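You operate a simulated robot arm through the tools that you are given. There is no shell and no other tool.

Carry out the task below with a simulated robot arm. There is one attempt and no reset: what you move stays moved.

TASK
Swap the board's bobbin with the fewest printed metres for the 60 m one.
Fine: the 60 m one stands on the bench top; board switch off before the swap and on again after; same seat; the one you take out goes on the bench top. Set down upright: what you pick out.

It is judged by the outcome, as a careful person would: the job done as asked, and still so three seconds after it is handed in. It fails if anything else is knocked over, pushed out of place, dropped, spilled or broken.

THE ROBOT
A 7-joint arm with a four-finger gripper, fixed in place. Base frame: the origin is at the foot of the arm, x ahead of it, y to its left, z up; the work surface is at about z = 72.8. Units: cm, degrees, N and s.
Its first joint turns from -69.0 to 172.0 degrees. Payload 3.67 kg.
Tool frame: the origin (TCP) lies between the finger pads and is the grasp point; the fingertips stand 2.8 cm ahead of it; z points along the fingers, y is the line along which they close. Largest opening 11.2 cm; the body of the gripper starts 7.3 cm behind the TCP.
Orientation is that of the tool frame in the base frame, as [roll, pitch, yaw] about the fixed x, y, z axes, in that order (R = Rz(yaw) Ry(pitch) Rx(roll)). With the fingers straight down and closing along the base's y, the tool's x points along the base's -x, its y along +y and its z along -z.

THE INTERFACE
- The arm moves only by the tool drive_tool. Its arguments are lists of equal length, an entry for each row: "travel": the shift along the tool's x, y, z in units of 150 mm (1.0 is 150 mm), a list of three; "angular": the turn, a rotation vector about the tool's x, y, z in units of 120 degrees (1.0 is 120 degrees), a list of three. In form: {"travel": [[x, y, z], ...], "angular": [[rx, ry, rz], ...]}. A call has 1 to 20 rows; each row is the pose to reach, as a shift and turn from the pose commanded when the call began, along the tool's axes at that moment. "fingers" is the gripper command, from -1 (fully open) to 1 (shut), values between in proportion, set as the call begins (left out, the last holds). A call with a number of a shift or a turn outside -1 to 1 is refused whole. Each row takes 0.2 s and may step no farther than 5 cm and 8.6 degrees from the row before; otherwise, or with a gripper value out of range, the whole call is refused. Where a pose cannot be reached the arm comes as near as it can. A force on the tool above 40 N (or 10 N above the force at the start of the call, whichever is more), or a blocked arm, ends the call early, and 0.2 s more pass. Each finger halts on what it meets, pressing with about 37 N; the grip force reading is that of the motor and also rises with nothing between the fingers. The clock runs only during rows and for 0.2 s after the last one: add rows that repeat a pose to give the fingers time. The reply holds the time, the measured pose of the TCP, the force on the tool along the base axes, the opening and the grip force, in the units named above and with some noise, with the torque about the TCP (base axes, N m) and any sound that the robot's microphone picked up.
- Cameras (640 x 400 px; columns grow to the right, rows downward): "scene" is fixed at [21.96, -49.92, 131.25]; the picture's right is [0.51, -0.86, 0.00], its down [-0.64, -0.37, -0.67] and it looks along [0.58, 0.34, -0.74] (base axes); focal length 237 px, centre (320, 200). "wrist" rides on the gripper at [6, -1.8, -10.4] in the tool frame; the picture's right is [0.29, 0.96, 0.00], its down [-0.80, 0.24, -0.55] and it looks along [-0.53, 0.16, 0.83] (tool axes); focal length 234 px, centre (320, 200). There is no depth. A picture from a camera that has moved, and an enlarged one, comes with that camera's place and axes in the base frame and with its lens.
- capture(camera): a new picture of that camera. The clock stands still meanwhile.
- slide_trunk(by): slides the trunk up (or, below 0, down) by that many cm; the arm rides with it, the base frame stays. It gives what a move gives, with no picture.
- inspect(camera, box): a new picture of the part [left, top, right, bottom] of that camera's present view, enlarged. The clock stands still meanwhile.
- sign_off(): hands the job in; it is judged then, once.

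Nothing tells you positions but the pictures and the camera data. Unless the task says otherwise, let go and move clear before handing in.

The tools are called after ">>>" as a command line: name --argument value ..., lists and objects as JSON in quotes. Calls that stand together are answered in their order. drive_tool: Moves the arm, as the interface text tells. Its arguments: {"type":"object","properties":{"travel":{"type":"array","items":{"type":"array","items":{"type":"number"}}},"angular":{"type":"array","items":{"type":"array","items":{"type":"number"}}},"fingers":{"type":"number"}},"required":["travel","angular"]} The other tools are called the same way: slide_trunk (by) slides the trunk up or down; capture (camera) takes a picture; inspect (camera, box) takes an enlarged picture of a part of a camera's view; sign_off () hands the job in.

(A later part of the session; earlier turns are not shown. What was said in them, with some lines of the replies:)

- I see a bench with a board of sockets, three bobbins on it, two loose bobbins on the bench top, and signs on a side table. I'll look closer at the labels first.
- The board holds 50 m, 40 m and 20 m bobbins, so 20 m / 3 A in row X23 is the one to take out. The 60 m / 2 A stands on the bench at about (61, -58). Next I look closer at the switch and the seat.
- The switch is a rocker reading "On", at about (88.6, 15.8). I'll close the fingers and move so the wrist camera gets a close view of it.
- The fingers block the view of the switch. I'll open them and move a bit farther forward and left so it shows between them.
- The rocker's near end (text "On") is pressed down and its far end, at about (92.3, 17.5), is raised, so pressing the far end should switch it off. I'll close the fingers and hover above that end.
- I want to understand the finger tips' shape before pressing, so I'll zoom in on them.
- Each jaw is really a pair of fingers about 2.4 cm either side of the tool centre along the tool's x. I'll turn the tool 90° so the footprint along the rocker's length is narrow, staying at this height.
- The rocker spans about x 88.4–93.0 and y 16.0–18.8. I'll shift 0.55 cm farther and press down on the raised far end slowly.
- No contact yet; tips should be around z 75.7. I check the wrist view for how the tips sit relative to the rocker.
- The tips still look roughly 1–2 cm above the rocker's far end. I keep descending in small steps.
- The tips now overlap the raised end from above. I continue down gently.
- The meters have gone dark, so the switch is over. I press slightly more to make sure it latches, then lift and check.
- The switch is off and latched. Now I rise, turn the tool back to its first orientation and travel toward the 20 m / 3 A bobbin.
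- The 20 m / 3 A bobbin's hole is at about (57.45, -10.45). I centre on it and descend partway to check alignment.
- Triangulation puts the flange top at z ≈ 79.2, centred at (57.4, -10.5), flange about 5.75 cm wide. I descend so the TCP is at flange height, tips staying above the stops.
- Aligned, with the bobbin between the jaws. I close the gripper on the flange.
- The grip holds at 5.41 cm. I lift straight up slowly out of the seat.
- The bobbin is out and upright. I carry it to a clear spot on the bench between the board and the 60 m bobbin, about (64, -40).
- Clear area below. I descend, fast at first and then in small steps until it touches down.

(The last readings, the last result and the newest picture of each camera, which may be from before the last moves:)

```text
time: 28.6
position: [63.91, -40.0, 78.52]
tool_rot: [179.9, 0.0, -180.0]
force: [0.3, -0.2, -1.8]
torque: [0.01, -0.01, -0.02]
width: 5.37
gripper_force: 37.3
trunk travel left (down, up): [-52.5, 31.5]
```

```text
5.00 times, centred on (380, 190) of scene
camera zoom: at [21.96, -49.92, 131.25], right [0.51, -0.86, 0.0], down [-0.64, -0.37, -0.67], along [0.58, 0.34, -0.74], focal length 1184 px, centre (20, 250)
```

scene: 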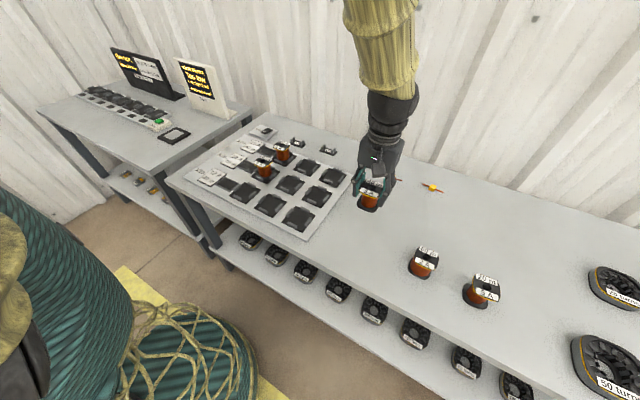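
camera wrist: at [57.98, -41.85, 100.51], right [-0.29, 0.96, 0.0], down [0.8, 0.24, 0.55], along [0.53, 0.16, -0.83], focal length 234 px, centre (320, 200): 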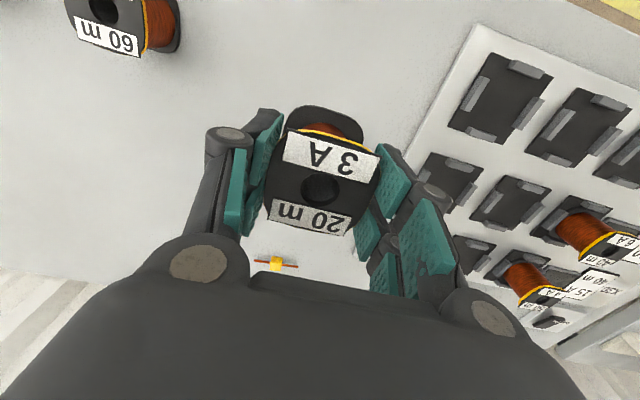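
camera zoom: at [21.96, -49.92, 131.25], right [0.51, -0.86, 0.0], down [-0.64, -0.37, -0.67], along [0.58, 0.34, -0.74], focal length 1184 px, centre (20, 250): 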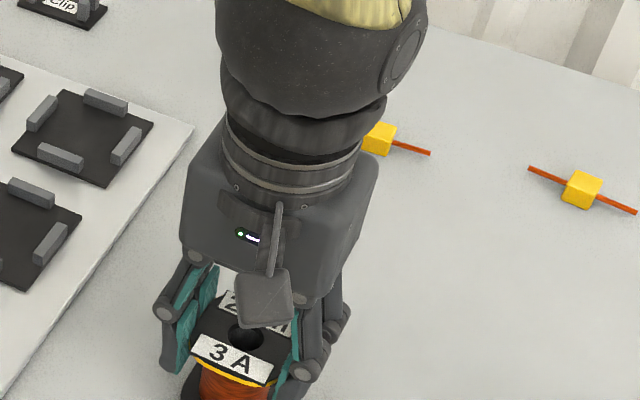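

>>> drive_tool --travel '[[0, 0, 0.008], [0, 0, 0.016], [0, 0, 0.024], [0, 0, 0.032], [0, 0, 0.04], [0, 0, 0.04]]' --angular '[[0, 0, 0], [0, 0, 0], [0, 0, 0], [0, 0, 0], [0, 0, 0], [0, 0, 0]]'

>>> inspect --camera "scene" --box '[340, 170, 420, 220]'

```text
time: 30.0
position: [63.85, -40.04, 77.74]
tool_rot: [-179.9, 0.0, 180.0]
force: [-0.8, 0.4, -1.8]
torque: [-0.02, 0.01, 0.0]
width: 5.38
gripper_force: 37.4
trunk travel left (down, up): [-52.5, 31.5]
```

```text
8.00 times, centred on (380, 195) of scene
camera zoom: at [21.96, -49.92, 131.25], right [0.51, -0.86, 0.0], down [-0.64, -0.37, -0.67], along [0.58, 0.34, -0.74], focal length 1894 px, centre (-160, 240)
```

zoom: 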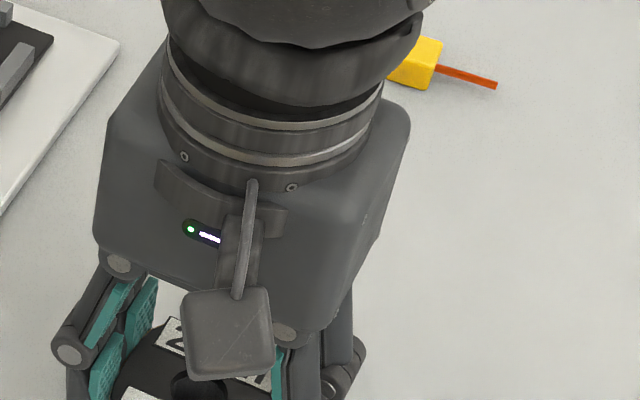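

>>> inspect --camera "scene" --box '[340, 195, 420, 245]'

>>> inspect --camera "wrist" --box '[220, 80, 420, 205]'

```text
8.00 times, centred on (380, 220) of scene
camera zoom: at [21.96, -49.92, 131.25], right [0.51, -0.86, 0.0], down [-0.64, -0.37, -0.67], along [0.58, 0.34, -0.74], focal length 1894 px, centre (-160, 40)
```

zoom: 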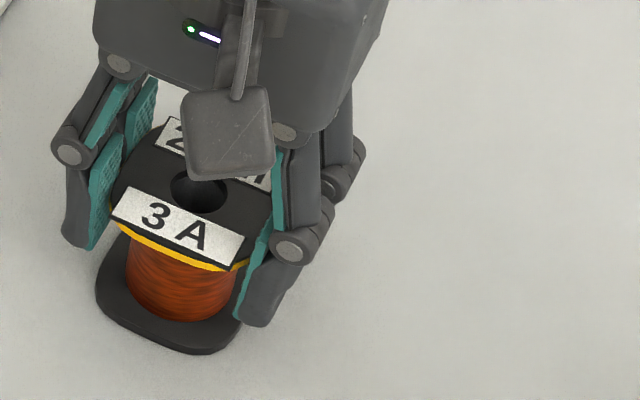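

```text
3.20 times, centred on (320, 142) of wrist
camera zoom: at [57.99, -41.83, 88.2], right [-0.29, 0.96, 0.0], down [0.8, 0.24, 0.55], along [0.53, 0.16, -0.83], focal length 749 px, centre (320, 384)
```

zoom: 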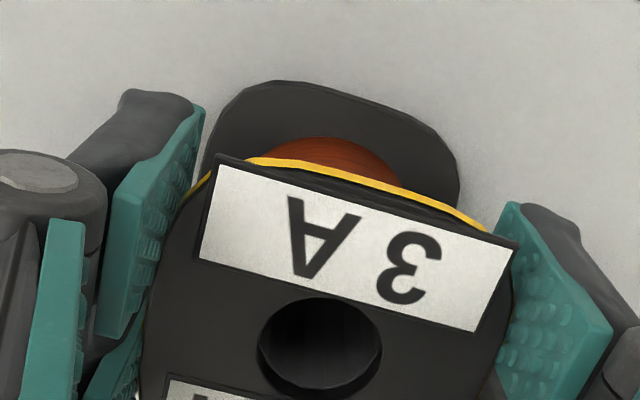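

Nearly down, still carrying its weight. I continue in 1 mm steps.

>>> drive_tool --travel '[[0, 0, 0.007], [0, 0, 0.013], [0, 0, 0.02], [0, 0, 0.027], [0, 0, 0.027]]' --angular '[[0, 0, 0], [0, 0, 0], [0, 0, 0], [0, 0, 0], [0, 0, 0]]'

```text
time: 31.2
position: [63.92, -40.04, 77.54]
tool_rot: [179.9, 0.1, 180.0]
force: [2.1, -5.4, 26.8]
torque: [-0.05, -0.05, 0.01]
width: 5.41
gripper_force: 37.1
trunk travel left (down, up): [-52.5, 31.5]
```

It has touched down (27 N at z 77.5). I ease off by about a millimetre and then open the fingers.

>>> drive_tool --travel '[[0, 0, -0.006], [0, 0, -0.008], [0, 0, -0.008]]' --angular '[[0, 0, 0], [0, 0, 0], [0, 0, 0]]'

>>> drive_tool --travel '[[0, 0, 0], [0, 0, 0], [0, 0, 0], [0, 0, 0]]' --angular '[[0, 0, 0], [0, 0, 0], [0, 0, 0], [0, 0, 0]]' --fingers -1

>>> inspect --camera "scene" --box '[340, 195, 420, 245]'

```text
time: 32.0
position: [63.82, -39.98, 77.59]
tool_rot: [180.0, 0.0, -180.0]
force: [4.6, -5.4, 16.4]
torque: [-0.17, -0.6, -0.11]
width: 5.4
gripper_force: 37.0
trunk travel left (down, up): [-52.5, 31.5]
```

```text
time: 33.0
position: [63.86, -39.97, 77.55]
tool_rot: [179.9, 0.0, -179.9]
force: [-0.4, 0.7, -0.5]
torque: [-0.01, 0.01, -0.03]
width: 11.17
gripper_force: 0.1
trunk travel left (down, up): [-52.5, 31.5]
```

```text
8.00 times, centred on (380, 220) of scene
camera zoom: at [21.96, -49.92, 131.25], right [0.51, -0.86, 0.0], down [-0.64, -0.37, -0.67], along [0.58, 0.34, -0.74], focal length 1894 px, centre (-160, 40)
```

zoom: 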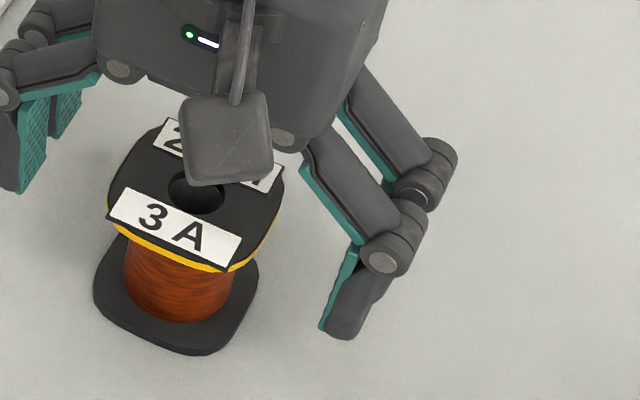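

It stands upright on the bench. I lift away and move toward the 60 m bobbin.

>>> drive_tool --travel '[[0, 0, -0.1], [0, 0, -0.3], [0, 0, -0.6], [0, 0, -0.9], [0, 0, -1.0], [0, 0, -1.0]]' --angular '[[0, 0, 0], [0, 0, 0], [0, 0, 0], [0, 0, 0], [0, 0, 0], [0, 0, 0]]'

>>> drive_tool --travel '[[0.05, -0.3, 0], [0.1, -0.6, 0], [0.15, -0.85, 0], [0.213, -1.0, 0], [0.213, -1.0, 0]]' --angular '[[0, 0, 0], [0, 0, 0], [0, 0, 0], [0, 0, 0], [0, 0, 0]]'

>>> drive_tool --travel '[[0, -0.2, 0], [0, -0.2, 0], [0, -0.2, 0]]' --angular '[[0, 0, 0], [0, 0, 0], [0, 0, 0]]'

>>> capture --camera "wrist"

>>> inspect --camera "wrist" --box '[240, 60, 400, 160]'

>>> capture --camera "scene"

```text
time: 34.4
position: [63.93, -40.01, 92.51]
tool_rot: [-180.0, 0.0, 180.0]
force: [0.6, 0.4, -0.2]
torque: [0.01, 0.0, -0.03]
width: 11.22
gripper_force: 0.1
trunk travel left (down, up): [-52.5, 31.5]
```

```text
time: 35.6
position: [60.71, -55.12, 92.56]
tool_rot: [-180.0, -0.1, 180.0]
force: [0.1, 0.8, -0.4]
torque: [0.0, -0.04, 0.01]
width: 11.2
gripper_force: 0.0
trunk travel left (down, up): [-52.5, 31.5]
```

```text
time: 36.4
position: [60.77, -58.2, 92.58]
tool_rot: [179.9, 0.0, 180.0]
force: [-0.6, 0.3, 0.0]
torque: [0.0, 0.01, 0.0]
width: 11.2
gripper_force: 0.0
trunk travel left (down, up): [-52.5, 31.5]
```

```text
taken
camera wrist: at [54.75, -59.94, 102.89], right [-0.29, 0.96, 0.0], down [0.8, 0.24, 0.55], along [0.53, 0.16, -0.83], focal length 234 px, centre (320, 200)
```

wrist: 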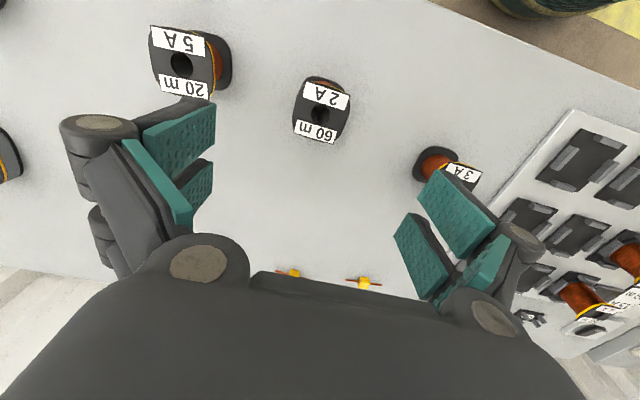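

```text
4.00 times, centred on (320, 110) of wrist
camera zoom: at [54.75, -59.94, 102.89], right [-0.29, 0.96, 0.0], down [0.8, 0.24, 0.55], along [0.53, 0.16, -0.83], focal length 937 px, centre (320, 560)
```

zoom: 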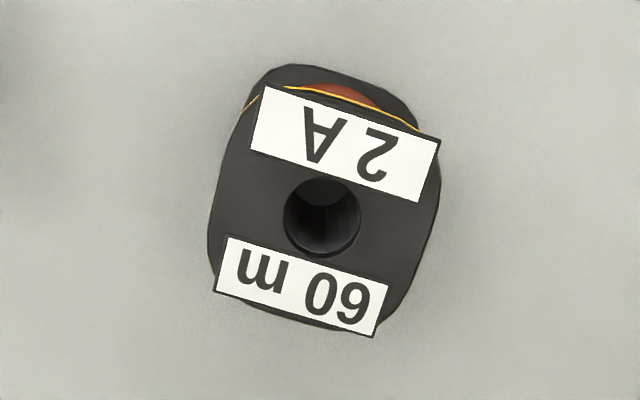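

```text
taken
```

scene: 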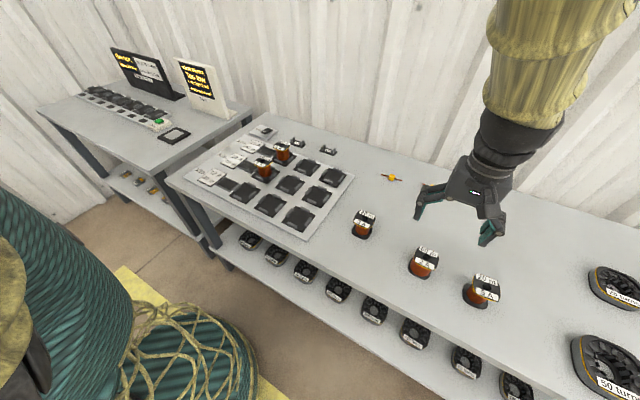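

The 60 m bobbin's hole is at about (60.5, -58.1) and in the same orientation as the one removed. I centre on it and descend partway to verify.

>>> drive_tool --travel '[[0.019, 0, 0], [0.019, 0, 0.3], [0.019, 0, 0.6], [0.019, 0, 0.65], [0.019, 0, 0.65]]' --angular '[[0, 0, 0], [0, 0, 0], [0, 0, 0], [0, 0, 0], [0, 0, 0]]'

>>> inspect --camera "wrist" --box '[240, 80, 400, 200]'

>>> inspect --camera "scene" --box '[380, 200, 540, 310]'

```text
time: 37.6
position: [60.58, -58.1, 82.65]
tool_rot: [-179.9, 0.0, -179.9]
force: [0.2, 0.6, -0.3]
torque: [0.0, 0.01, 0.0]
width: 11.22
gripper_force: 0.0
trunk travel left (down, up): [-52.5, 31.5]
```

```text
3.33 times, centred on (320, 140) of wrist
camera zoom: at [54.49, -59.88, 93.08], right [-0.29, 0.96, 0.0], down [0.8, 0.24, 0.55], along [0.53, 0.16, -0.83], focal length 781 px, centre (320, 400)
```

zoom: 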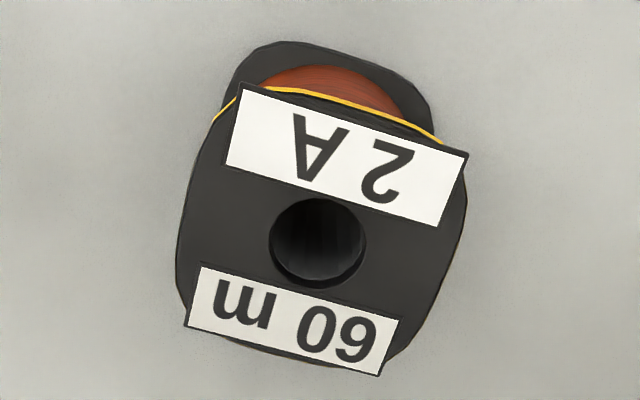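

```text
3.64 times, centred on (460, 255) of scene
camera zoom: at [21.96, -49.92, 131.25], right [0.51, -0.86, 0.0], down [-0.64, -0.37, -0.67], along [0.58, 0.34, -0.74], focal length 861 px, centre (-189, 0)
```

zoom: 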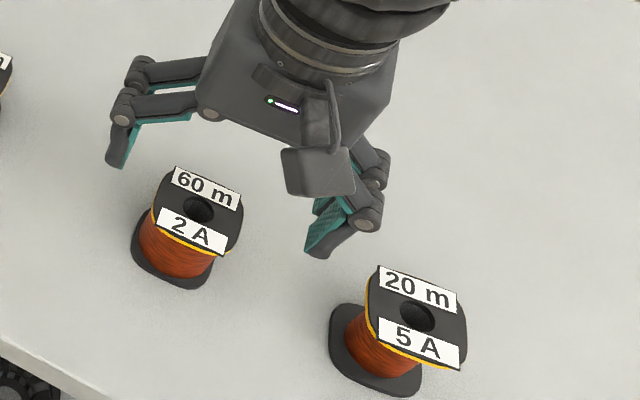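

Aligned within a millimetre or so; its top is at z ≈ 77.8. I descend to grasp height and close.

>>> drive_tool --travel '[[0, 0, 0.12], [0, 0, 0.24], [0, 0, 0.345], [0, 0, 0.345]]' --angular '[[0, 0, 0], [0, 0, 0], [0, 0, 0], [0, 0, 0]]'

>>> drive_tool --travel '[[0, 0, 0], [0, 0, 0], [0, 0, 0], [0, 0, 0]]' --angular '[[0, 0, 0], [0, 0, 0], [0, 0, 0], [0, 0, 0]]' --fingers 1

>>> capture --camera "wrist"

>>> inspect --camera "scene" --box '[380, 200, 540, 310]'

```text
time: 38.6
position: [60.38, -58.0, 77.58]
tool_rot: [179.9, 0.0, -179.9]
force: [0.2, 1.4, -0.2]
torque: [-0.01, 0.02, -0.05]
width: 11.22
gripper_force: 0.1
trunk travel left (down, up): [-52.5, 31.5]
```

```text
time: 39.6
position: [60.37, -58.05, 77.56]
tool_rot: [179.9, -0.1, 179.9]
force: [-1.8, 2.1, -0.2]
torque: [-0.01, 0.04, -0.01]
width: 5.43
gripper_force: 37.1
trunk travel left (down, up): [-52.5, 31.5]
```

```text
taken
camera wrist: at [54.48, -59.91, 87.98], right [-0.29, 0.96, 0.0], down [0.8, 0.24, 0.55], along [0.53, 0.16, -0.83], focal length 234 px, centre (320, 200)
```

wrist: 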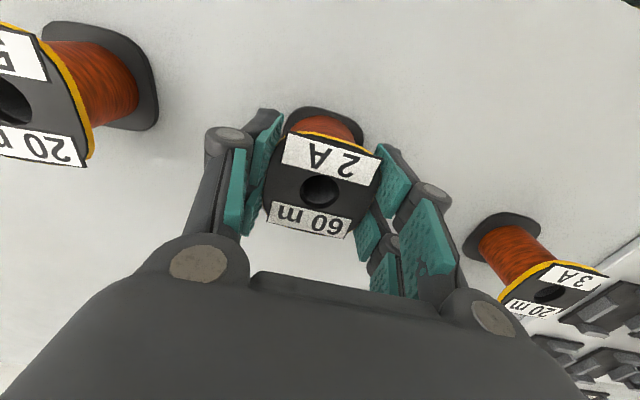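

```text
3.64 times, centred on (460, 255) of scene
camera zoom: at [21.96, -49.92, 131.25], right [0.51, -0.86, 0.0], down [-0.64, -0.37, -0.67], along [0.58, 0.34, -0.74], focal length 861 px, centre (-189, 0)
```

zoom: 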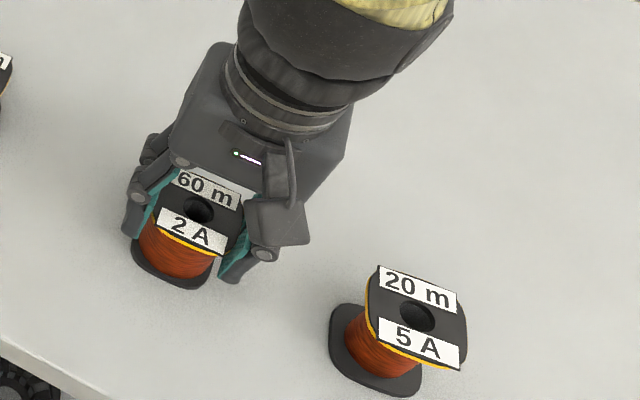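

Gripped at 5.43 cm, same as the other. I lift and carry it back over the X23 seat.

>>> drive_tool --travel '[[0, 0, -0.04], [0, 0, -0.1], [0, 0, -0.2], [0, 0, -0.4], [0, 0, -0.65], [0, 0, -0.9], [0, 0, -1.0], [0, 0, -1.0]]' --angular '[[0, 0, 0], [0, 0, 0], [0, 0, 0], [0, 0, 0], [0, 0, 0], [0, 0, 0], [0, 0, 0], [0, 0, 0]]'

>>> inspect --camera "wrist" --box '[220, 80, 420, 205]'

>>> drive_tool --travel '[[0.02, 0.12, 0], [0.04, 0.3, 0], [0.05, 0.5, 0], [0.06, 0.7, 0], [0.065, 0.9, 0], [0.067, 1.0, 0]]' --angular '[[0, 0, 0], [0, 0, 0], [0, 0, 0], [0, 0, 0], [0, 0, 0], [0, 0, 0]]'

>>> drive_tool --travel '[[0.02, 0.12, 0], [0.04, 0.3, 0], [0.05, 0.5, 0], [0.06, 0.7, 0], [0.065, 0.9, 0], [0.067, 1.0, 0]]' --angular '[[0, 0, 0], [0, 0, 0], [0, 0, 0], [0, 0, 0], [0, 0, 0], [0, 0, 0]]'

```text
time: 41.4
position: [60.48, -57.99, 92.62]
tool_rot: [180.0, 0.0, -180.0]
force: [0.1, -0.1, -3.4]
torque: [-0.01, -0.02, 0.0]
width: 5.4
gripper_force: 37.0
trunk travel left (down, up): [-52.5, 31.5]
```

```text
3.20 times, centred on (320, 142) of wrist
camera zoom: at [54.48, -59.86, 103.01], right [-0.29, 0.96, 0.0], down [0.8, 0.24, 0.55], along [0.53, 0.16, -0.83], focal length 749 px, centre (320, 384)
```

zoom: 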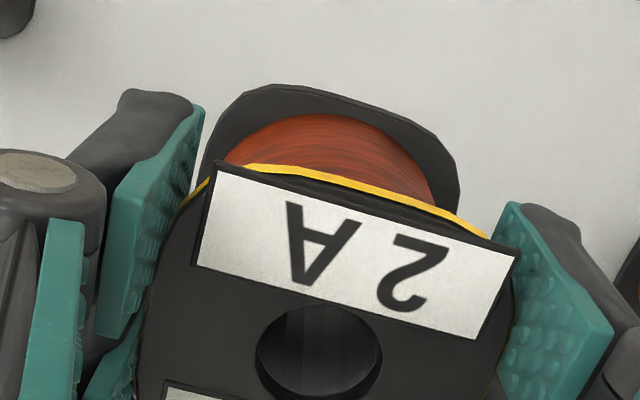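

```text
time: 42.8
position: [59.5, -43.05, 92.54]
tool_rot: [-180.0, 0.0, 179.9]
force: [-0.1, 0.5, -3.4]
torque: [0.0, -0.01, 0.03]
width: 5.41
gripper_force: 37.1
trunk travel left (down, up): [-52.5, 31.5]
```

```text
time: 44.2
position: [58.48, -28.1, 92.74]
tool_rot: [-179.9, 0.0, -180.0]
force: [0.4, -0.4, -3.4]
torque: [0.03, 0.02, -0.02]
width: 5.41
gripper_force: 37.5
trunk travel left (down, up): [-52.5, 31.5]
```

>>> capture --camera "wrist"

>>> inspect --camera "wrist" --box '[390, 90, 550, 190]'

>>> inspect --camera "scene" --box '[230, 170, 310, 220]'

```text
taken
camera wrist: at [52.51, -29.79, 103.02], right [-0.29, 0.96, 0.0], down [0.8, 0.24, 0.55], along [0.53, 0.16, -0.83], focal length 234 px, centre (320, 200)
```

wrist: 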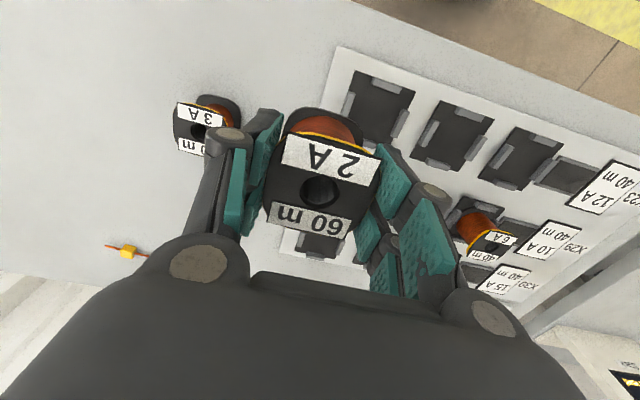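

```text
4.00 times, centred on (470, 140) of wrist
camera zoom: at [52.51, -29.79, 103.02], right [-0.29, 0.96, 0.0], down [0.8, 0.24, 0.55], along [0.53, 0.16, -0.83], focal length 937 px, centre (-280, 440)
```

zoom: 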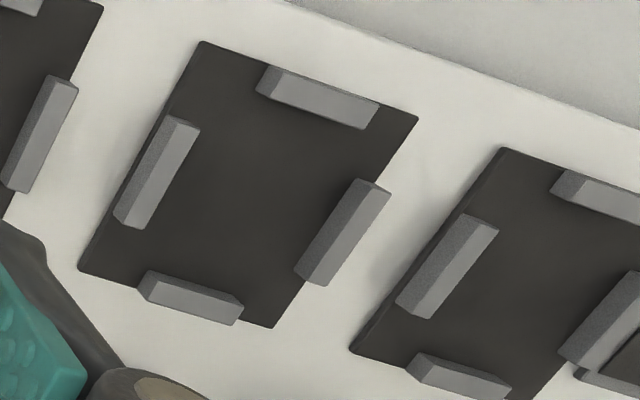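

```text
8.00 times, centred on (270, 195) of scene
camera zoom: at [21.96, -49.92, 131.25], right [0.51, -0.86, 0.0], down [-0.64, -0.37, -0.67], along [0.58, 0.34, -0.74], focal length 1894 px, centre (720, 240)
```

zoom: 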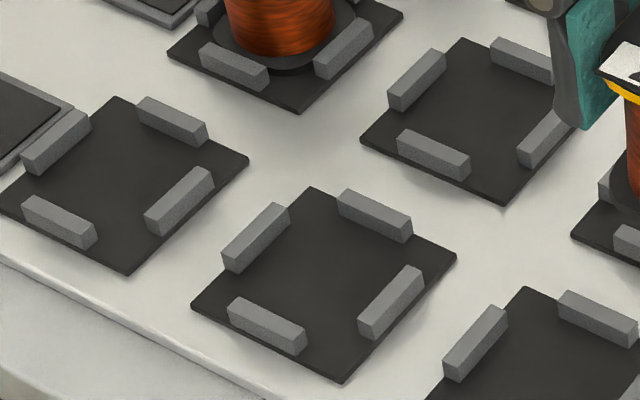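

The empty seat is clear, centred near (57.4, -10.6). I position the 60 m bobbin above it with the same commanded pose I used to grasp the old one, stopping just above the stops to check.

>>> drive_tool --travel '[[0.02, 0.12, 0], [0.04, 0.3, 0], [0.05, 0.5, 0], [0.06, 0.7, 0], [0.0717, 0.9, 0], [0.0717, 1.0, 0]]' --angular '[[0, 0, 0], [0, 0, 0], [0, 0, 0], [0, 0, 0], [0, 0, 0], [0, 0, 0]]'

>>> drive_tool --travel '[[0, 0.1, 0], [0, 0.166, 0], [0, 0.166, 0.2], [0, 0.166, 0.4], [0, 0.166, 0.6], [0, 0.166, 0.75], [0, 0.166, 0.8], [0, 0.166, 0.8], [0, 0.166, 0.8]]' --angular '[[0, 0, 0], [0, 0, 0], [0, 0, 0], [0, 0, 0], [0, 0, 0], [0, 0, 0], [0, 0, 0], [0, 0, 0], [0, 0, 0]]'

>>> inspect --camera "wrist" --box '[220, 60, 420, 185]'

>>> inspect --camera "scene" --box '[230, 170, 310, 220]'

```text
time: 45.6
position: [57.42, -12.92, 92.54]
tool_rot: [-180.0, 0.1, 179.9]
force: [0.8, 0.1, -3.0]
torque: [0.0, 0.0, -0.01]
width: 5.4
gripper_force: 36.7
trunk travel left (down, up): [-52.5, 31.5]
```

```text
time: 47.6
position: [57.26, -10.49, 80.55]
tool_rot: [180.0, 0.0, -180.0]
force: [-0.4, 0.6, -3.1]
torque: [0.0, 0.02, 0.03]
width: 5.41
gripper_force: 37.1
trunk travel left (down, up): [-52.5, 31.5]
```

```text
3.20 times, centred on (320, 122) of wrist
camera zoom: at [51.44, -12.31, 91.03], right [-0.29, 0.96, 0.0], down [0.8, 0.24, 0.55], along [0.53, 0.16, -0.83], focal length 749 px, centre (320, 448)
```

zoom: 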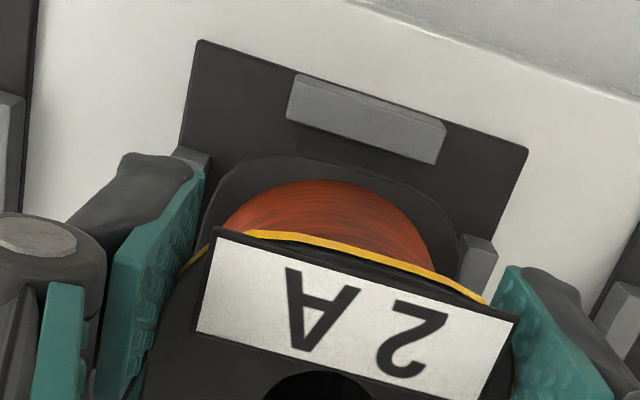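

```text
8.00 times, centred on (270, 195) of scene
camera zoom: at [21.96, -49.92, 131.25], right [0.51, -0.86, 0.0], down [-0.64, -0.37, -0.67], along [0.58, 0.34, -0.74], focal length 1894 px, centre (720, 240)
```

zoom: 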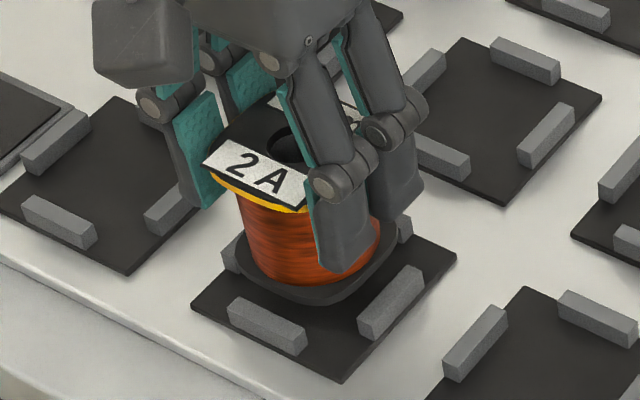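

The bobbin is centred over the seat between the stops. I lower it slowly.

>>> drive_tool --travel '[[0, 0, 0.01], [0, 0, 0.02], [0, 0, 0.03], [0, 0, 0.04], [0, 0, 0.05], [0, 0, 0.06], [0, 0, 0.07], [0, 0, 0.07]]' --angular '[[0, 0, 0], [0, 0, 0], [0, 0, 0], [0, 0, 0], [0, 0, 0], [0, 0, 0], [0, 0, 0], [0, 0, 0]]'

>>> inspect --camera "wrist" --box '[220, 60, 420, 185]'

>>> inspect --camera "scene" --box '[230, 170, 310, 220]'

```text
time: 49.4
position: [57.38, -10.48, 79.53]
tool_rot: [-180.0, 0.0, 180.0]
force: [0.1, 0.7, -4.2]
torque: [0.01, 0.0, 0.01]
width: 5.42
gripper_force: 37.3
trunk travel left (down, up): [-52.5, 31.5]
```

```text
3.20 times, centred on (320, 122) of wrist
camera zoom: at [51.42, -12.3, 89.96], right [-0.29, 0.96, 0.0], down [0.8, 0.24, 0.55], along [0.53, 0.16, -0.83], focal length 749 px, centre (320, 448)
```

zoom: 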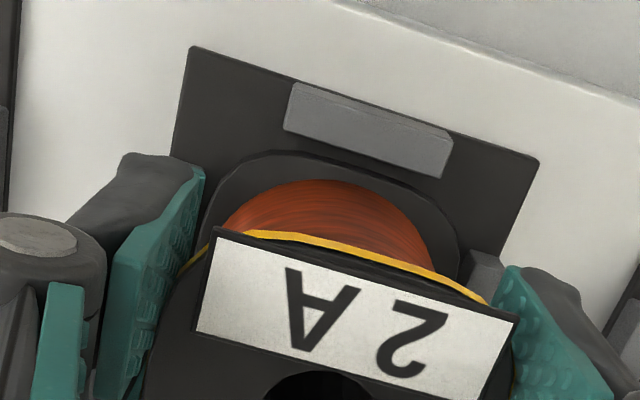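

```text
8.00 times, centred on (270, 195) of scene
camera zoom: at [21.96, -49.92, 131.25], right [0.51, -0.86, 0.0], down [-0.64, -0.37, -0.67], along [0.58, 0.34, -0.74], focal length 1894 px, centre (720, 240)
```

zoom: 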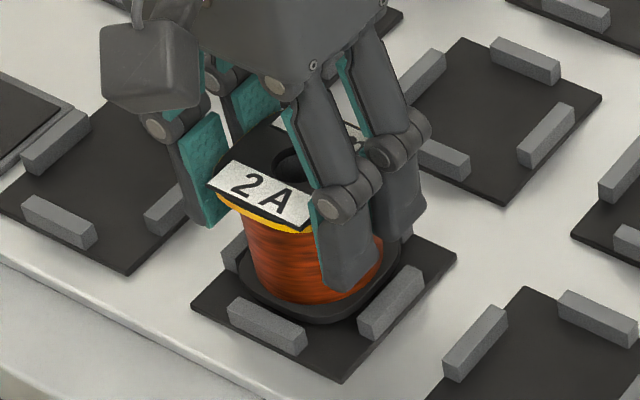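

Still free and centred. I keep lowering by 1 mm steps toward the expected seat contact.

>>> drive_tool --travel '[[0, 0, 0.008], [0, 0, 0.016], [0, 0, 0.024], [0, 0, 0.032], [0, 0, 0.04], [0, 0, 0.046], [0, 0, 0.052], [0, 0, 0.052]]' --angular '[[0, 0, 0], [0, 0, 0], [0, 0, 0], [0, 0, 0], [0, 0, 0], [0, 0, 0], [0, 0, 0], [0, 0, 0]]'

>>> inspect --camera "wrist" --box '[220, 60, 420, 185]'

>>> inspect --camera "scene" --box '[230, 170, 310, 220]'

```text
time: 51.2
position: [57.45, -10.47, 78.75]
tool_rot: [180.0, 0.0, 179.9]
force: [-0.2, 0.0, -4.1]
torque: [0.02, -0.01, -0.02]
width: 5.41
gripper_force: 37.0
trunk travel left (down, up): [-52.5, 31.5]
```

```text
3.20 times, centred on (320, 122) of wrist
camera zoom: at [51.47, -12.3, 89.23], right [-0.29, 0.96, 0.0], down [0.8, 0.24, 0.55], along [0.53, 0.16, -0.83], focal length 749 px, centre (320, 448)
```

zoom: 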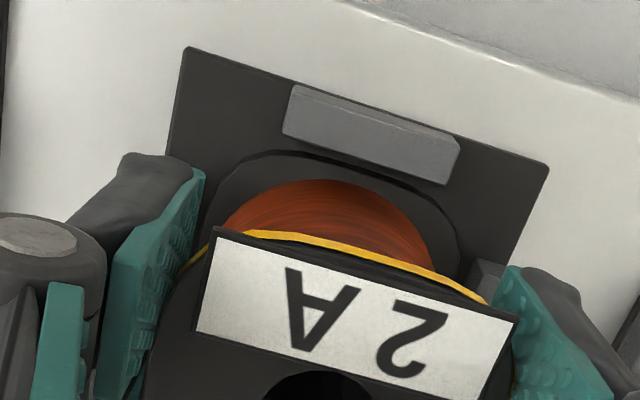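

```text
8.00 times, centred on (270, 195) of scene
camera zoom: at [21.96, -49.92, 131.25], right [0.51, -0.86, 0.0], down [-0.64, -0.37, -0.67], along [0.58, 0.34, -0.74], focal length 1894 px, centre (720, 240)
```

zoom: 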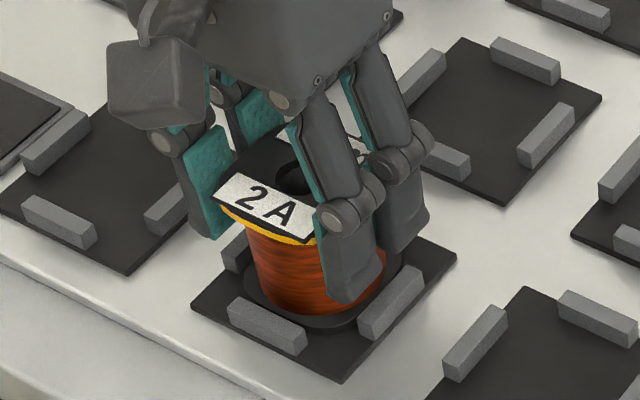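

>>> drive_tool --travel '[[0, 0, 0.004], [0, 0, 0.008], [0, 0, 0.012], [0, 0, 0.012]]' --angular '[[0, 0, 0], [0, 0, 0], [0, 0, 0], [0, 0, 0]]'

```text
time: 52.2
position: [57.28, -10.54, 78.69]
tool_rot: [-180.0, 0.2, -179.9]
force: [1.9, -2.5, 20.7]
torque: [-0.05, 0.58, 0.04]
width: 5.39
gripper_force: 37.1
trunk travel left (down, up): [-52.5, 31.5]
```

Contact at the expected height, so it sits on the seat pad and not on a stop. I ease off slightly and open.

>>> drive_tool --travel '[[0, 0, -0.006], [0, 0, -0.01], [0, 0, -0.01]]' --angular '[[0, 0, 0], [0, 0, 0], [0, 0, 0]]'

>>> drive_tool --travel '[[0, 0, 0], [0, 0, 0], [0, 0, 0], [0, 0, 0]]' --angular '[[0, 0, 0], [0, 0, 0], [0, 0, 0], [0, 0, 0]]' --fingers -1

>>> inspect --camera "scene" --box '[230, 170, 310, 220]'

```text
time: 53.0
position: [57.38, -10.53, 78.78]
tool_rot: [-179.9, -0.1, 180.0]
force: [3.0, -1.1, 5.2]
torque: [-0.01, -0.42, 0.0]
width: 5.41
gripper_force: 37.3
trunk travel left (down, up): [-52.5, 31.5]
```

```text
time: 54.0
position: [57.44, -10.53, 78.85]
tool_rot: [179.9, 0.0, 180.0]
force: [0.1, 0.5, 0.9]
torque: [0.02, 0.0, 0.02]
width: 11.22
gripper_force: 0.1
trunk travel left (down, up): [-52.5, 31.5]
```

```text
8.00 times, centred on (270, 195) of scene
camera zoom: at [21.96, -49.92, 131.25], right [0.51, -0.86, 0.0], down [-0.64, -0.37, -0.67], along [0.58, 0.34, -0.74], focal length 1894 px, centre (720, 240)
```

zoom: 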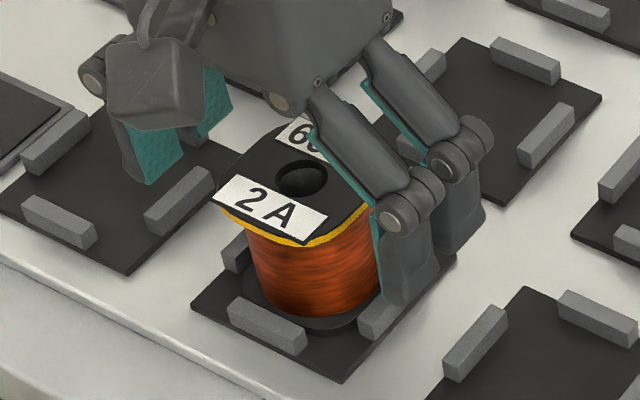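

Released and upright. I lift straight up and check the seating.

>>> drive_tool --travel '[[0, 0, -0.1], [0, 0, -0.3], [0, 0, -0.6], [0, 0, -0.9], [0, 0, -1.0], [0, 0, -1.0]]' --angular '[[0, 0, 0], [0, 0, 0], [0, 0, 0], [0, 0, 0], [0, 0, 0], [0, 0, 0]]'

>>> inspect --camera "wrist" --box '[240, 60, 400, 160]'

>>> inspect --camera "scene" --box '[230, 170, 310, 220]'

>>> capture --camera "scene"

```text
time: 55.4
position: [57.46, -10.46, 93.68]
tool_rot: [-179.9, 0.0, 179.9]
force: [0.4, 0.8, 0.1]
torque: [0.0, -0.01, -0.03]
width: 11.21
gripper_force: 0.0
trunk travel left (down, up): [-52.5, 31.5]
```

```text
4.00 times, centred on (320, 110) of wrist
camera zoom: at [51.43, -12.33, 104.12], right [-0.29, 0.96, 0.0], down [0.8, 0.24, 0.55], along [0.53, 0.16, -0.83], focal length 937 px, centre (320, 560)
```

zoom: 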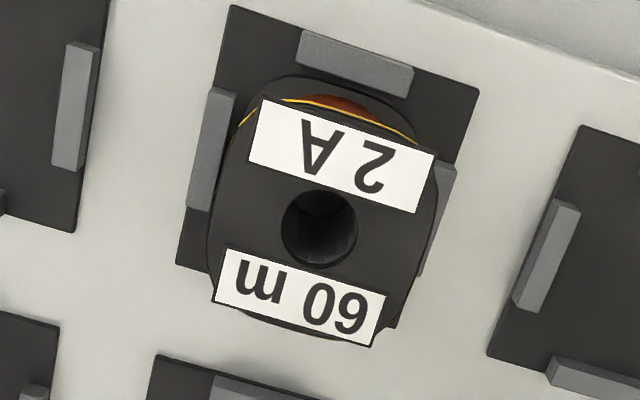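

```text
8.00 times, centred on (270, 195) of scene
camera zoom: at [21.96, -49.92, 131.25], right [0.51, -0.86, 0.0], down [-0.64, -0.37, -0.67], along [0.58, 0.34, -0.74], focal length 1894 px, centre (720, 240)
```

zoom: 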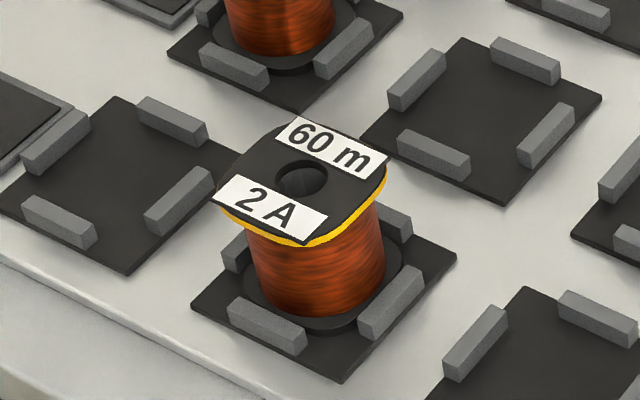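

```text
taken
```

scene: 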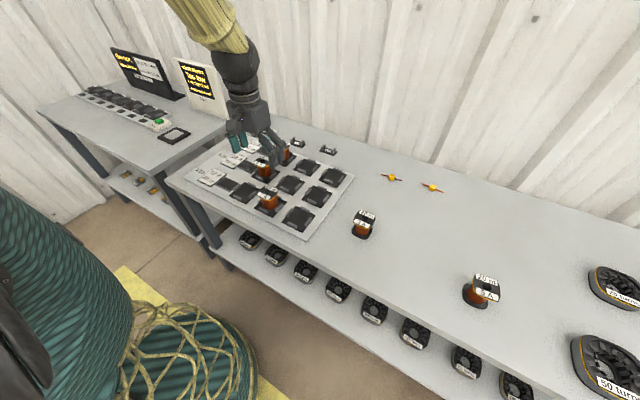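

The 60 m bobbin sits upright in the seat exactly as the old one did, and the 20 m / 3 A stands on the bench. Next I go back to the switch to turn it on.

>>> drive_tool --travel '[[-0.2, 0.187, 0], [-0.4, 0.374, 0], [-0.6, 0.56, 0], [-0.8, 0.746, 0], [-1.0, 0.932, 0], [-1.0, 0.932, 0]]' --angular '[[0, 0, 0], [0, 0, 0], [0, 0, 0], [0, 0, 0], [0, 0, 0], [0, 0, 0]]' --fingers 1

>>> drive_tool --travel '[[-0.09, 0.085, 0], [-0.18, 0.17, 0], [-0.27, 0.255, 0], [-0.36, 0.34, 0], [-0.45, 0.424, 0], [-0.55, 0.509, 0], [-0.64, 0.594, 0], [-0.73, 0.678, 0], [-0.82, 0.763, 0], [-0.91, 0.848, 0], [-1.0, 0.932, 0], [-1.0, 0.932, 0], [-1.0, 0.932, 0]]' --angular '[[0, 0, -0.068], [0, 0, -0.136], [0, 0, -0.204], [0, 0, -0.272], [0, 0, -0.34], [0, 0, -0.408], [0, 0, -0.476], [0, 0, -0.544], [0, 0, -0.612], [0, 0, -0.68], [0, 0, -0.75], [0, 0, -0.75], [0, 0, -0.75]]'

>>> capture --camera "wrist"

```text
time: 56.8
position: [72.41, 3.34, 93.88]
tool_rot: [180.0, 0.0, 180.0]
force: [-0.5, -0.3, 0.7]
torque: [-0.01, 0.0, -0.03]
width: 0.0
gripper_force: 35.8
trunk travel left (down, up): [-52.5, 31.5]
```

```text
time: 59.6
position: [87.38, 17.53, 93.73]
tool_rot: [-179.9, 0.0, -90.0]
force: [-0.1, -0.5, 0.3]
torque: [0.03, 0.01, 0.03]
width: 0.0
gripper_force: 35.9
trunk travel left (down, up): [-52.5, 31.5]
```

```text
taken
camera wrist: at [89.26, 11.46, 104.21], right [-0.96, -0.29, 0.0], down [-0.24, 0.8, 0.55], along [-0.16, 0.53, -0.83], focal length 234 px, centre (320, 200)
```

wrist: 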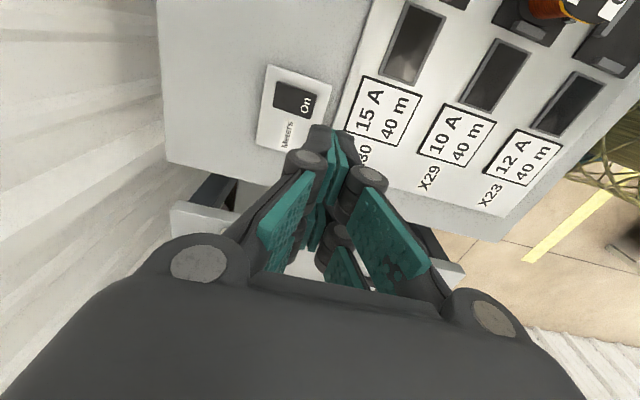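

>>> inspect --camera "wrist" --box '[245, 60, 365, 135]'

```text
5.33 times, centred on (305, 98) of wrist
camera zoom: at [89.26, 11.46, 104.21], right [-0.96, -0.29, 0.0], down [-0.24, 0.8, 0.55], along [-0.16, 0.53, -0.83], focal length 1249 px, centre (400, 747)
```

zoom: 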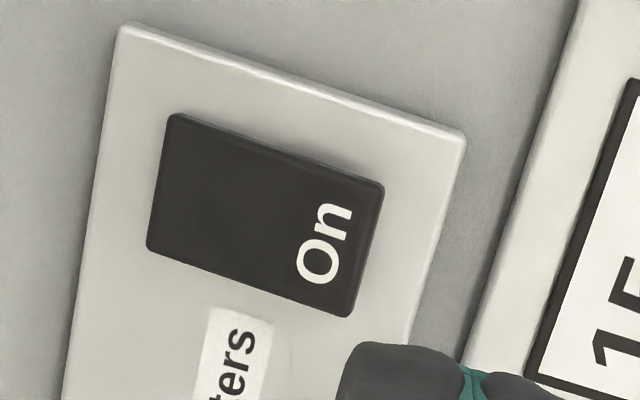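

The rocker spans x 88.2–92.9 with its near end now raised. I shift to x ≈ 89 and descend above the near end.

>>> drive_tool --travel '[[0, -0.107, 0], [0, -0.107, 0.25], [0, -0.107, 0.5], [0, -0.107, 0.75], [0, -0.107, 0.92], [0, -0.107, 0.98], [0, -0.107, 0.98]]' --angular '[[0, 0, 0], [0, 0, 0], [0, 0, 0], [0, 0, 0], [0, 0, 0], [0, 0, 0], [0, 0, 0]]'

>>> inspect --camera "scene" --box '[256, 115, 288, 135]'

>>> inspect --camera "wrist" --box '[260, 80, 420, 180]'

```text
time: 61.2
position: [89.05, 17.45, 79.21]
tool_rot: [-180.0, 0.1, -90.1]
force: [0.3, 0.3, -0.3]
torque: [-0.01, 0.01, 0.04]
width: 0.01
gripper_force: 35.9
trunk travel left (down, up): [-52.5, 31.5]
```

```text
16.00 times, centred on (272, 125) of scene
camera zoom: at [21.96, -49.92, 131.25], right [0.51, -0.86, 0.0], down [-0.64, -0.37, -0.67], along [0.58, 0.34, -0.74], focal length 3788 px, centre (1088, 1400)
```

zoom: 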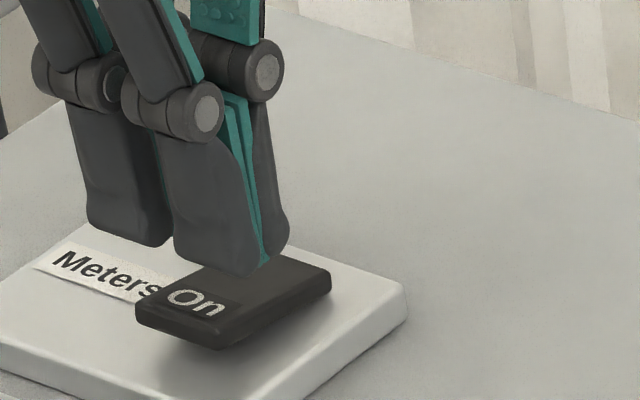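

```text
4.00 times, centred on (340, 130) of wrist
camera zoom: at [90.81, 11.47, 89.52], right [-0.96, -0.29, 0.0], down [-0.24, 0.8, 0.55], along [-0.16, 0.53, -0.83], focal length 937 px, centre (240, 480)
```

zoom: 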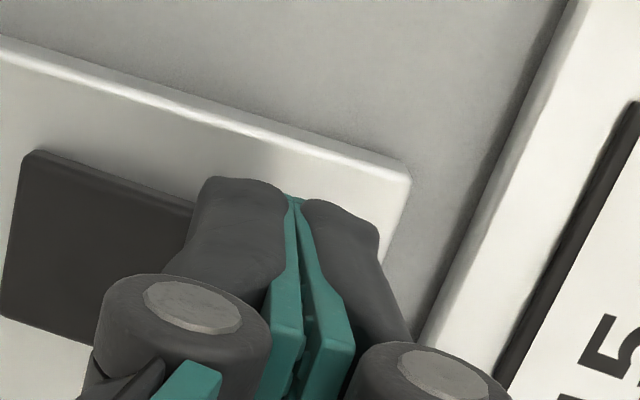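

The tips are above the near half. I press down gently in small steps.

>>> drive_tool --travel '[[0, 0, 0.013], [0, 0, 0.026], [0, 0, 0.039], [0, 0, 0.052], [0, 0, 0.065], [0, 0, 0.078], [0, 0, 0.091], [0, 0, 0.1], [0, 0, 0.1]]' --angular '[[0, 0, 0], [0, 0, 0], [0, 0, 0], [0, 0, 0], [0, 0, 0], [0, 0, 0], [0, 0, 0], [0, 0, 0], [0, 0, 0]]'

>>> inspect --camera "scene" --box '[256, 115, 288, 135]'

>>> inspect --camera "scene" --box '[160, 110, 360, 240]'

```text
time: 63.2
position: [88.95, 17.37, 77.55]
tool_rot: [180.0, 0.1, -90.0]
force: [0.3, 0.4, 0.5]
torque: [-0.01, -0.02, -0.02]
width: 0.0
gripper_force: 36.0
trunk travel left (down, up): [-52.5, 31.5]
```

```text
16.00 times, centred on (272, 125) of scene
camera zoom: at [21.96, -49.92, 131.25], right [0.51, -0.86, 0.0], down [-0.64, -0.37, -0.67], along [0.58, 0.34, -0.74], focal length 3788 px, centre (1088, 1400)
```

zoom: 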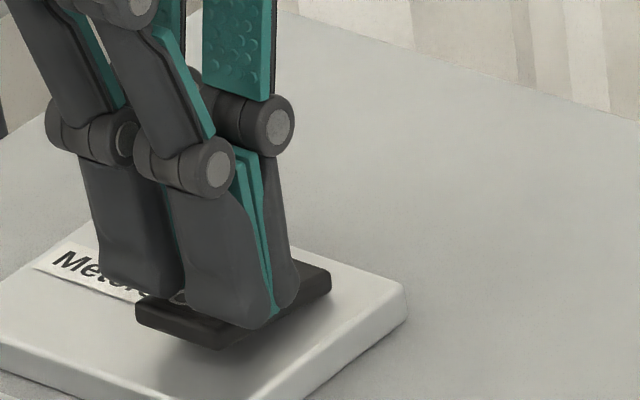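

```text
3.08 times, centred on (260, 175) of scene
camera zoom: at [21.96, -49.92, 131.25], right [0.51, -0.86, 0.0], down [-0.64, -0.37, -0.67], along [0.58, 0.34, -0.74], focal length 728 px, centre (505, 277)
```

zoom: 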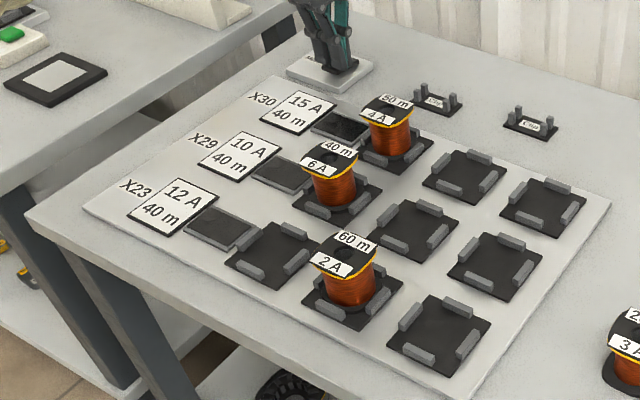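

>>> drive_tool --travel '[[0, 0, 0.01], [0, 0, 0.02], [0, 0, 0.03], [0, 0, 0.04], [0, 0, 0.05], [0, 0, 0.06], [0, 0, 0.067], [0, 0, 0.067]]' --angular '[[0, 0, 0], [0, 0, 0], [0, 0, 0], [0, 0, 0], [0, 0, 0], [0, 0, 0], [0, 0, 0], [0, 0, 0]]'

>>> inspect --camera "scene" --box '[256, 115, 288, 135]'

>>> inspect --camera "scene" --box '[160, 110, 360, 240]'

```text
time: 65.0
position: [89.03, 17.43, 76.82]
tool_rot: [-179.9, 0.0, -90.0]
force: [-2.0, -0.9, 9.9]
torque: [-0.03, -0.04, -0.03]
width: 0.0
gripper_force: 35.4
trunk travel left (down, up): [-52.5, 31.5]
```

```text
16.00 times, centred on (272, 125) of scene
camera zoom: at [21.96, -49.92, 131.25], right [0.51, -0.86, 0.0], down [-0.64, -0.37, -0.67], along [0.58, 0.34, -0.74], focal length 3788 px, centre (1088, 1400)
```

zoom: 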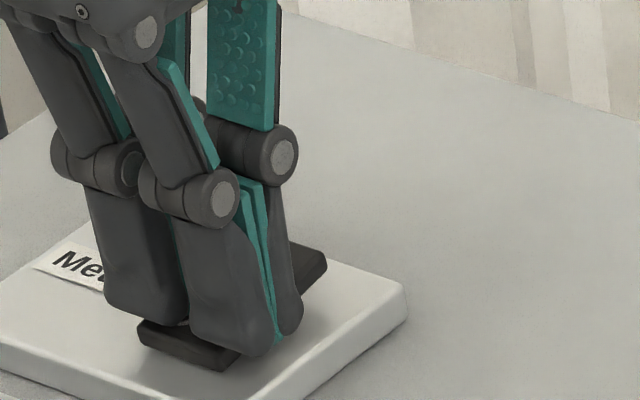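

```text
3.08 times, centred on (260, 175) of scene
camera zoom: at [21.96, -49.92, 131.25], right [0.51, -0.86, 0.0], down [-0.64, -0.37, -0.67], along [0.58, 0.34, -0.74], focal length 728 px, centre (505, 277)
```

zoom: 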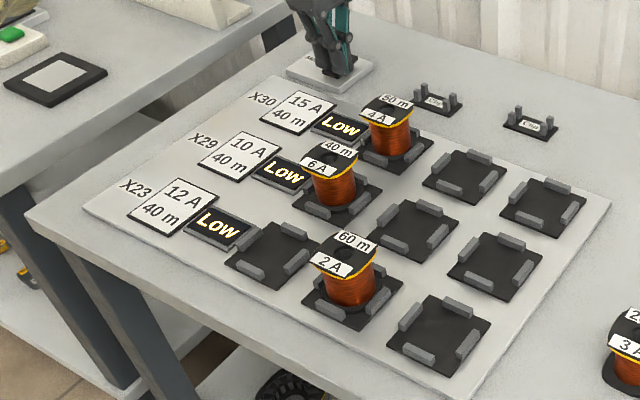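

The meters are lit again and X23 now reads "Low" rather than "Short", so the new bobbin is sensed. I press a touch more, lift clear and verify it stays on.

>>> drive_tool --travel '[[0, 0, 0.012], [0, 0, 0.015], [0, 0, -0.05], [0, 0, -0.25], [0, 0, -0.5], [0, 0, -0.8], [0, 0, -1.0], [0, 0, -1.0]]' --angular '[[0, 0, 0], [0, 0, 0], [0, 0, 0], [0, 0, 0], [0, 0, 0], [0, 0, 0], [0, 0, 0], [0, 0, 0]]'

>>> inspect --camera "scene" --box '[160, 110, 360, 240]'

>>> inspect --camera "scene" --box '[256, 115, 288, 135]'

>>> capture --camera "scene"

```text
time: 66.8
position: [89.01, 17.41, 91.56]
tool_rot: [179.8, -0.1, -90.1]
force: [0.0, 0.1, 0.6]
torque: [0.02, 0.0, -0.01]
width: 0.02
gripper_force: 35.1
trunk travel left (down, up): [-52.5, 31.5]
```

```text
3.08 times, centred on (260, 175) of scene
camera zoom: at [21.96, -49.92, 131.25], right [0.51, -0.86, 0.0], down [-0.64, -0.37, -0.67], along [0.58, 0.34, -0.74], focal length 728 px, centre (505, 277)
```

zoom: 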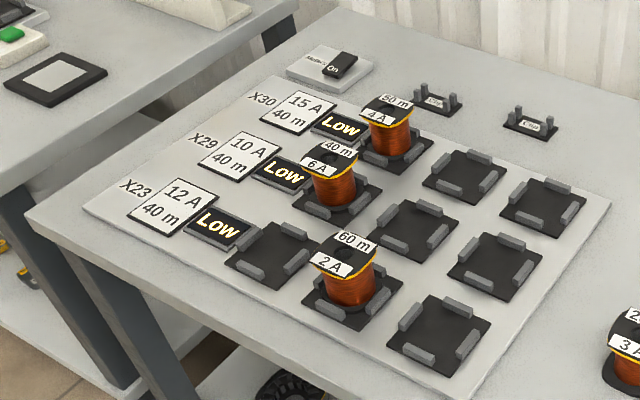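

```text
16.00 times, centred on (272, 125) of scene
camera zoom: at [21.96, -49.92, 131.25], right [0.51, -0.86, 0.0], down [-0.64, -0.37, -0.67], along [0.58, 0.34, -0.74], focal length 3788 px, centre (1088, 1400)
```

zoom: 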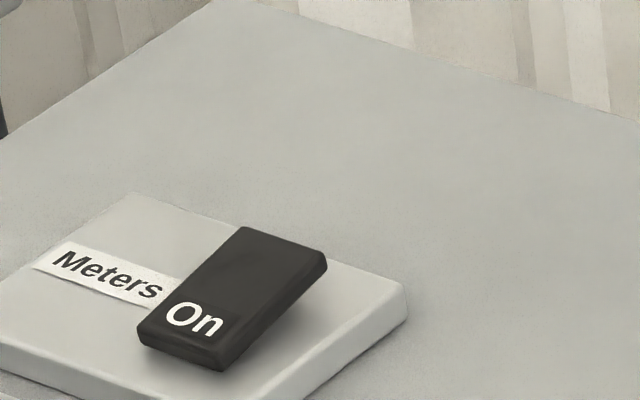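

```text
taken
```

scene: 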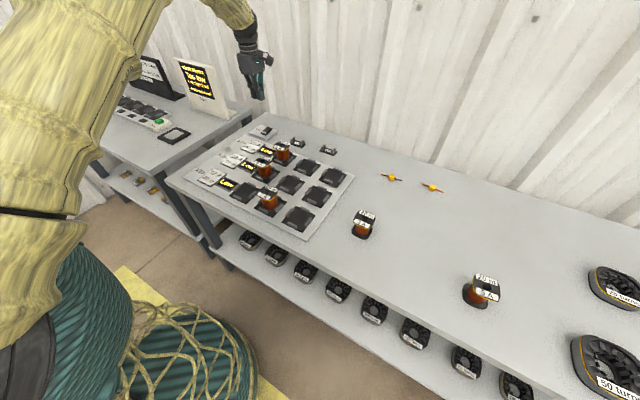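

The board switch is back on, the 60 m / 2 A bobbin is in the X23 seat, and the 20 m / 3 A stands upright on the bench top. Nothing else has moved and the arm is clear, so I hand in.

>>> sign_off

```text
The job is handed in.
```

The swap is done and handed in. The 60 m / 2 A bobbin is now in the X23 seat that held the 20 m / 3 A one, which had the fewest printed metres on the board.

- **Switch:** I turned the rocker labelled "Meters" off before the swap and on again after. It was the only switch I could see at the board, and the displays went dark and relit with it.
- **Removed bobbin:** the 20 m / 3 A one stands upright on the bench top, between the board and the spot where the 60 m bobbin stood.
- **Board reading:** X23 now shows "Low" instead of "Short". The other two rows still show "Low", as before.

In the final pictures nothing else looks disturbed, and the arm is clear of the bench.
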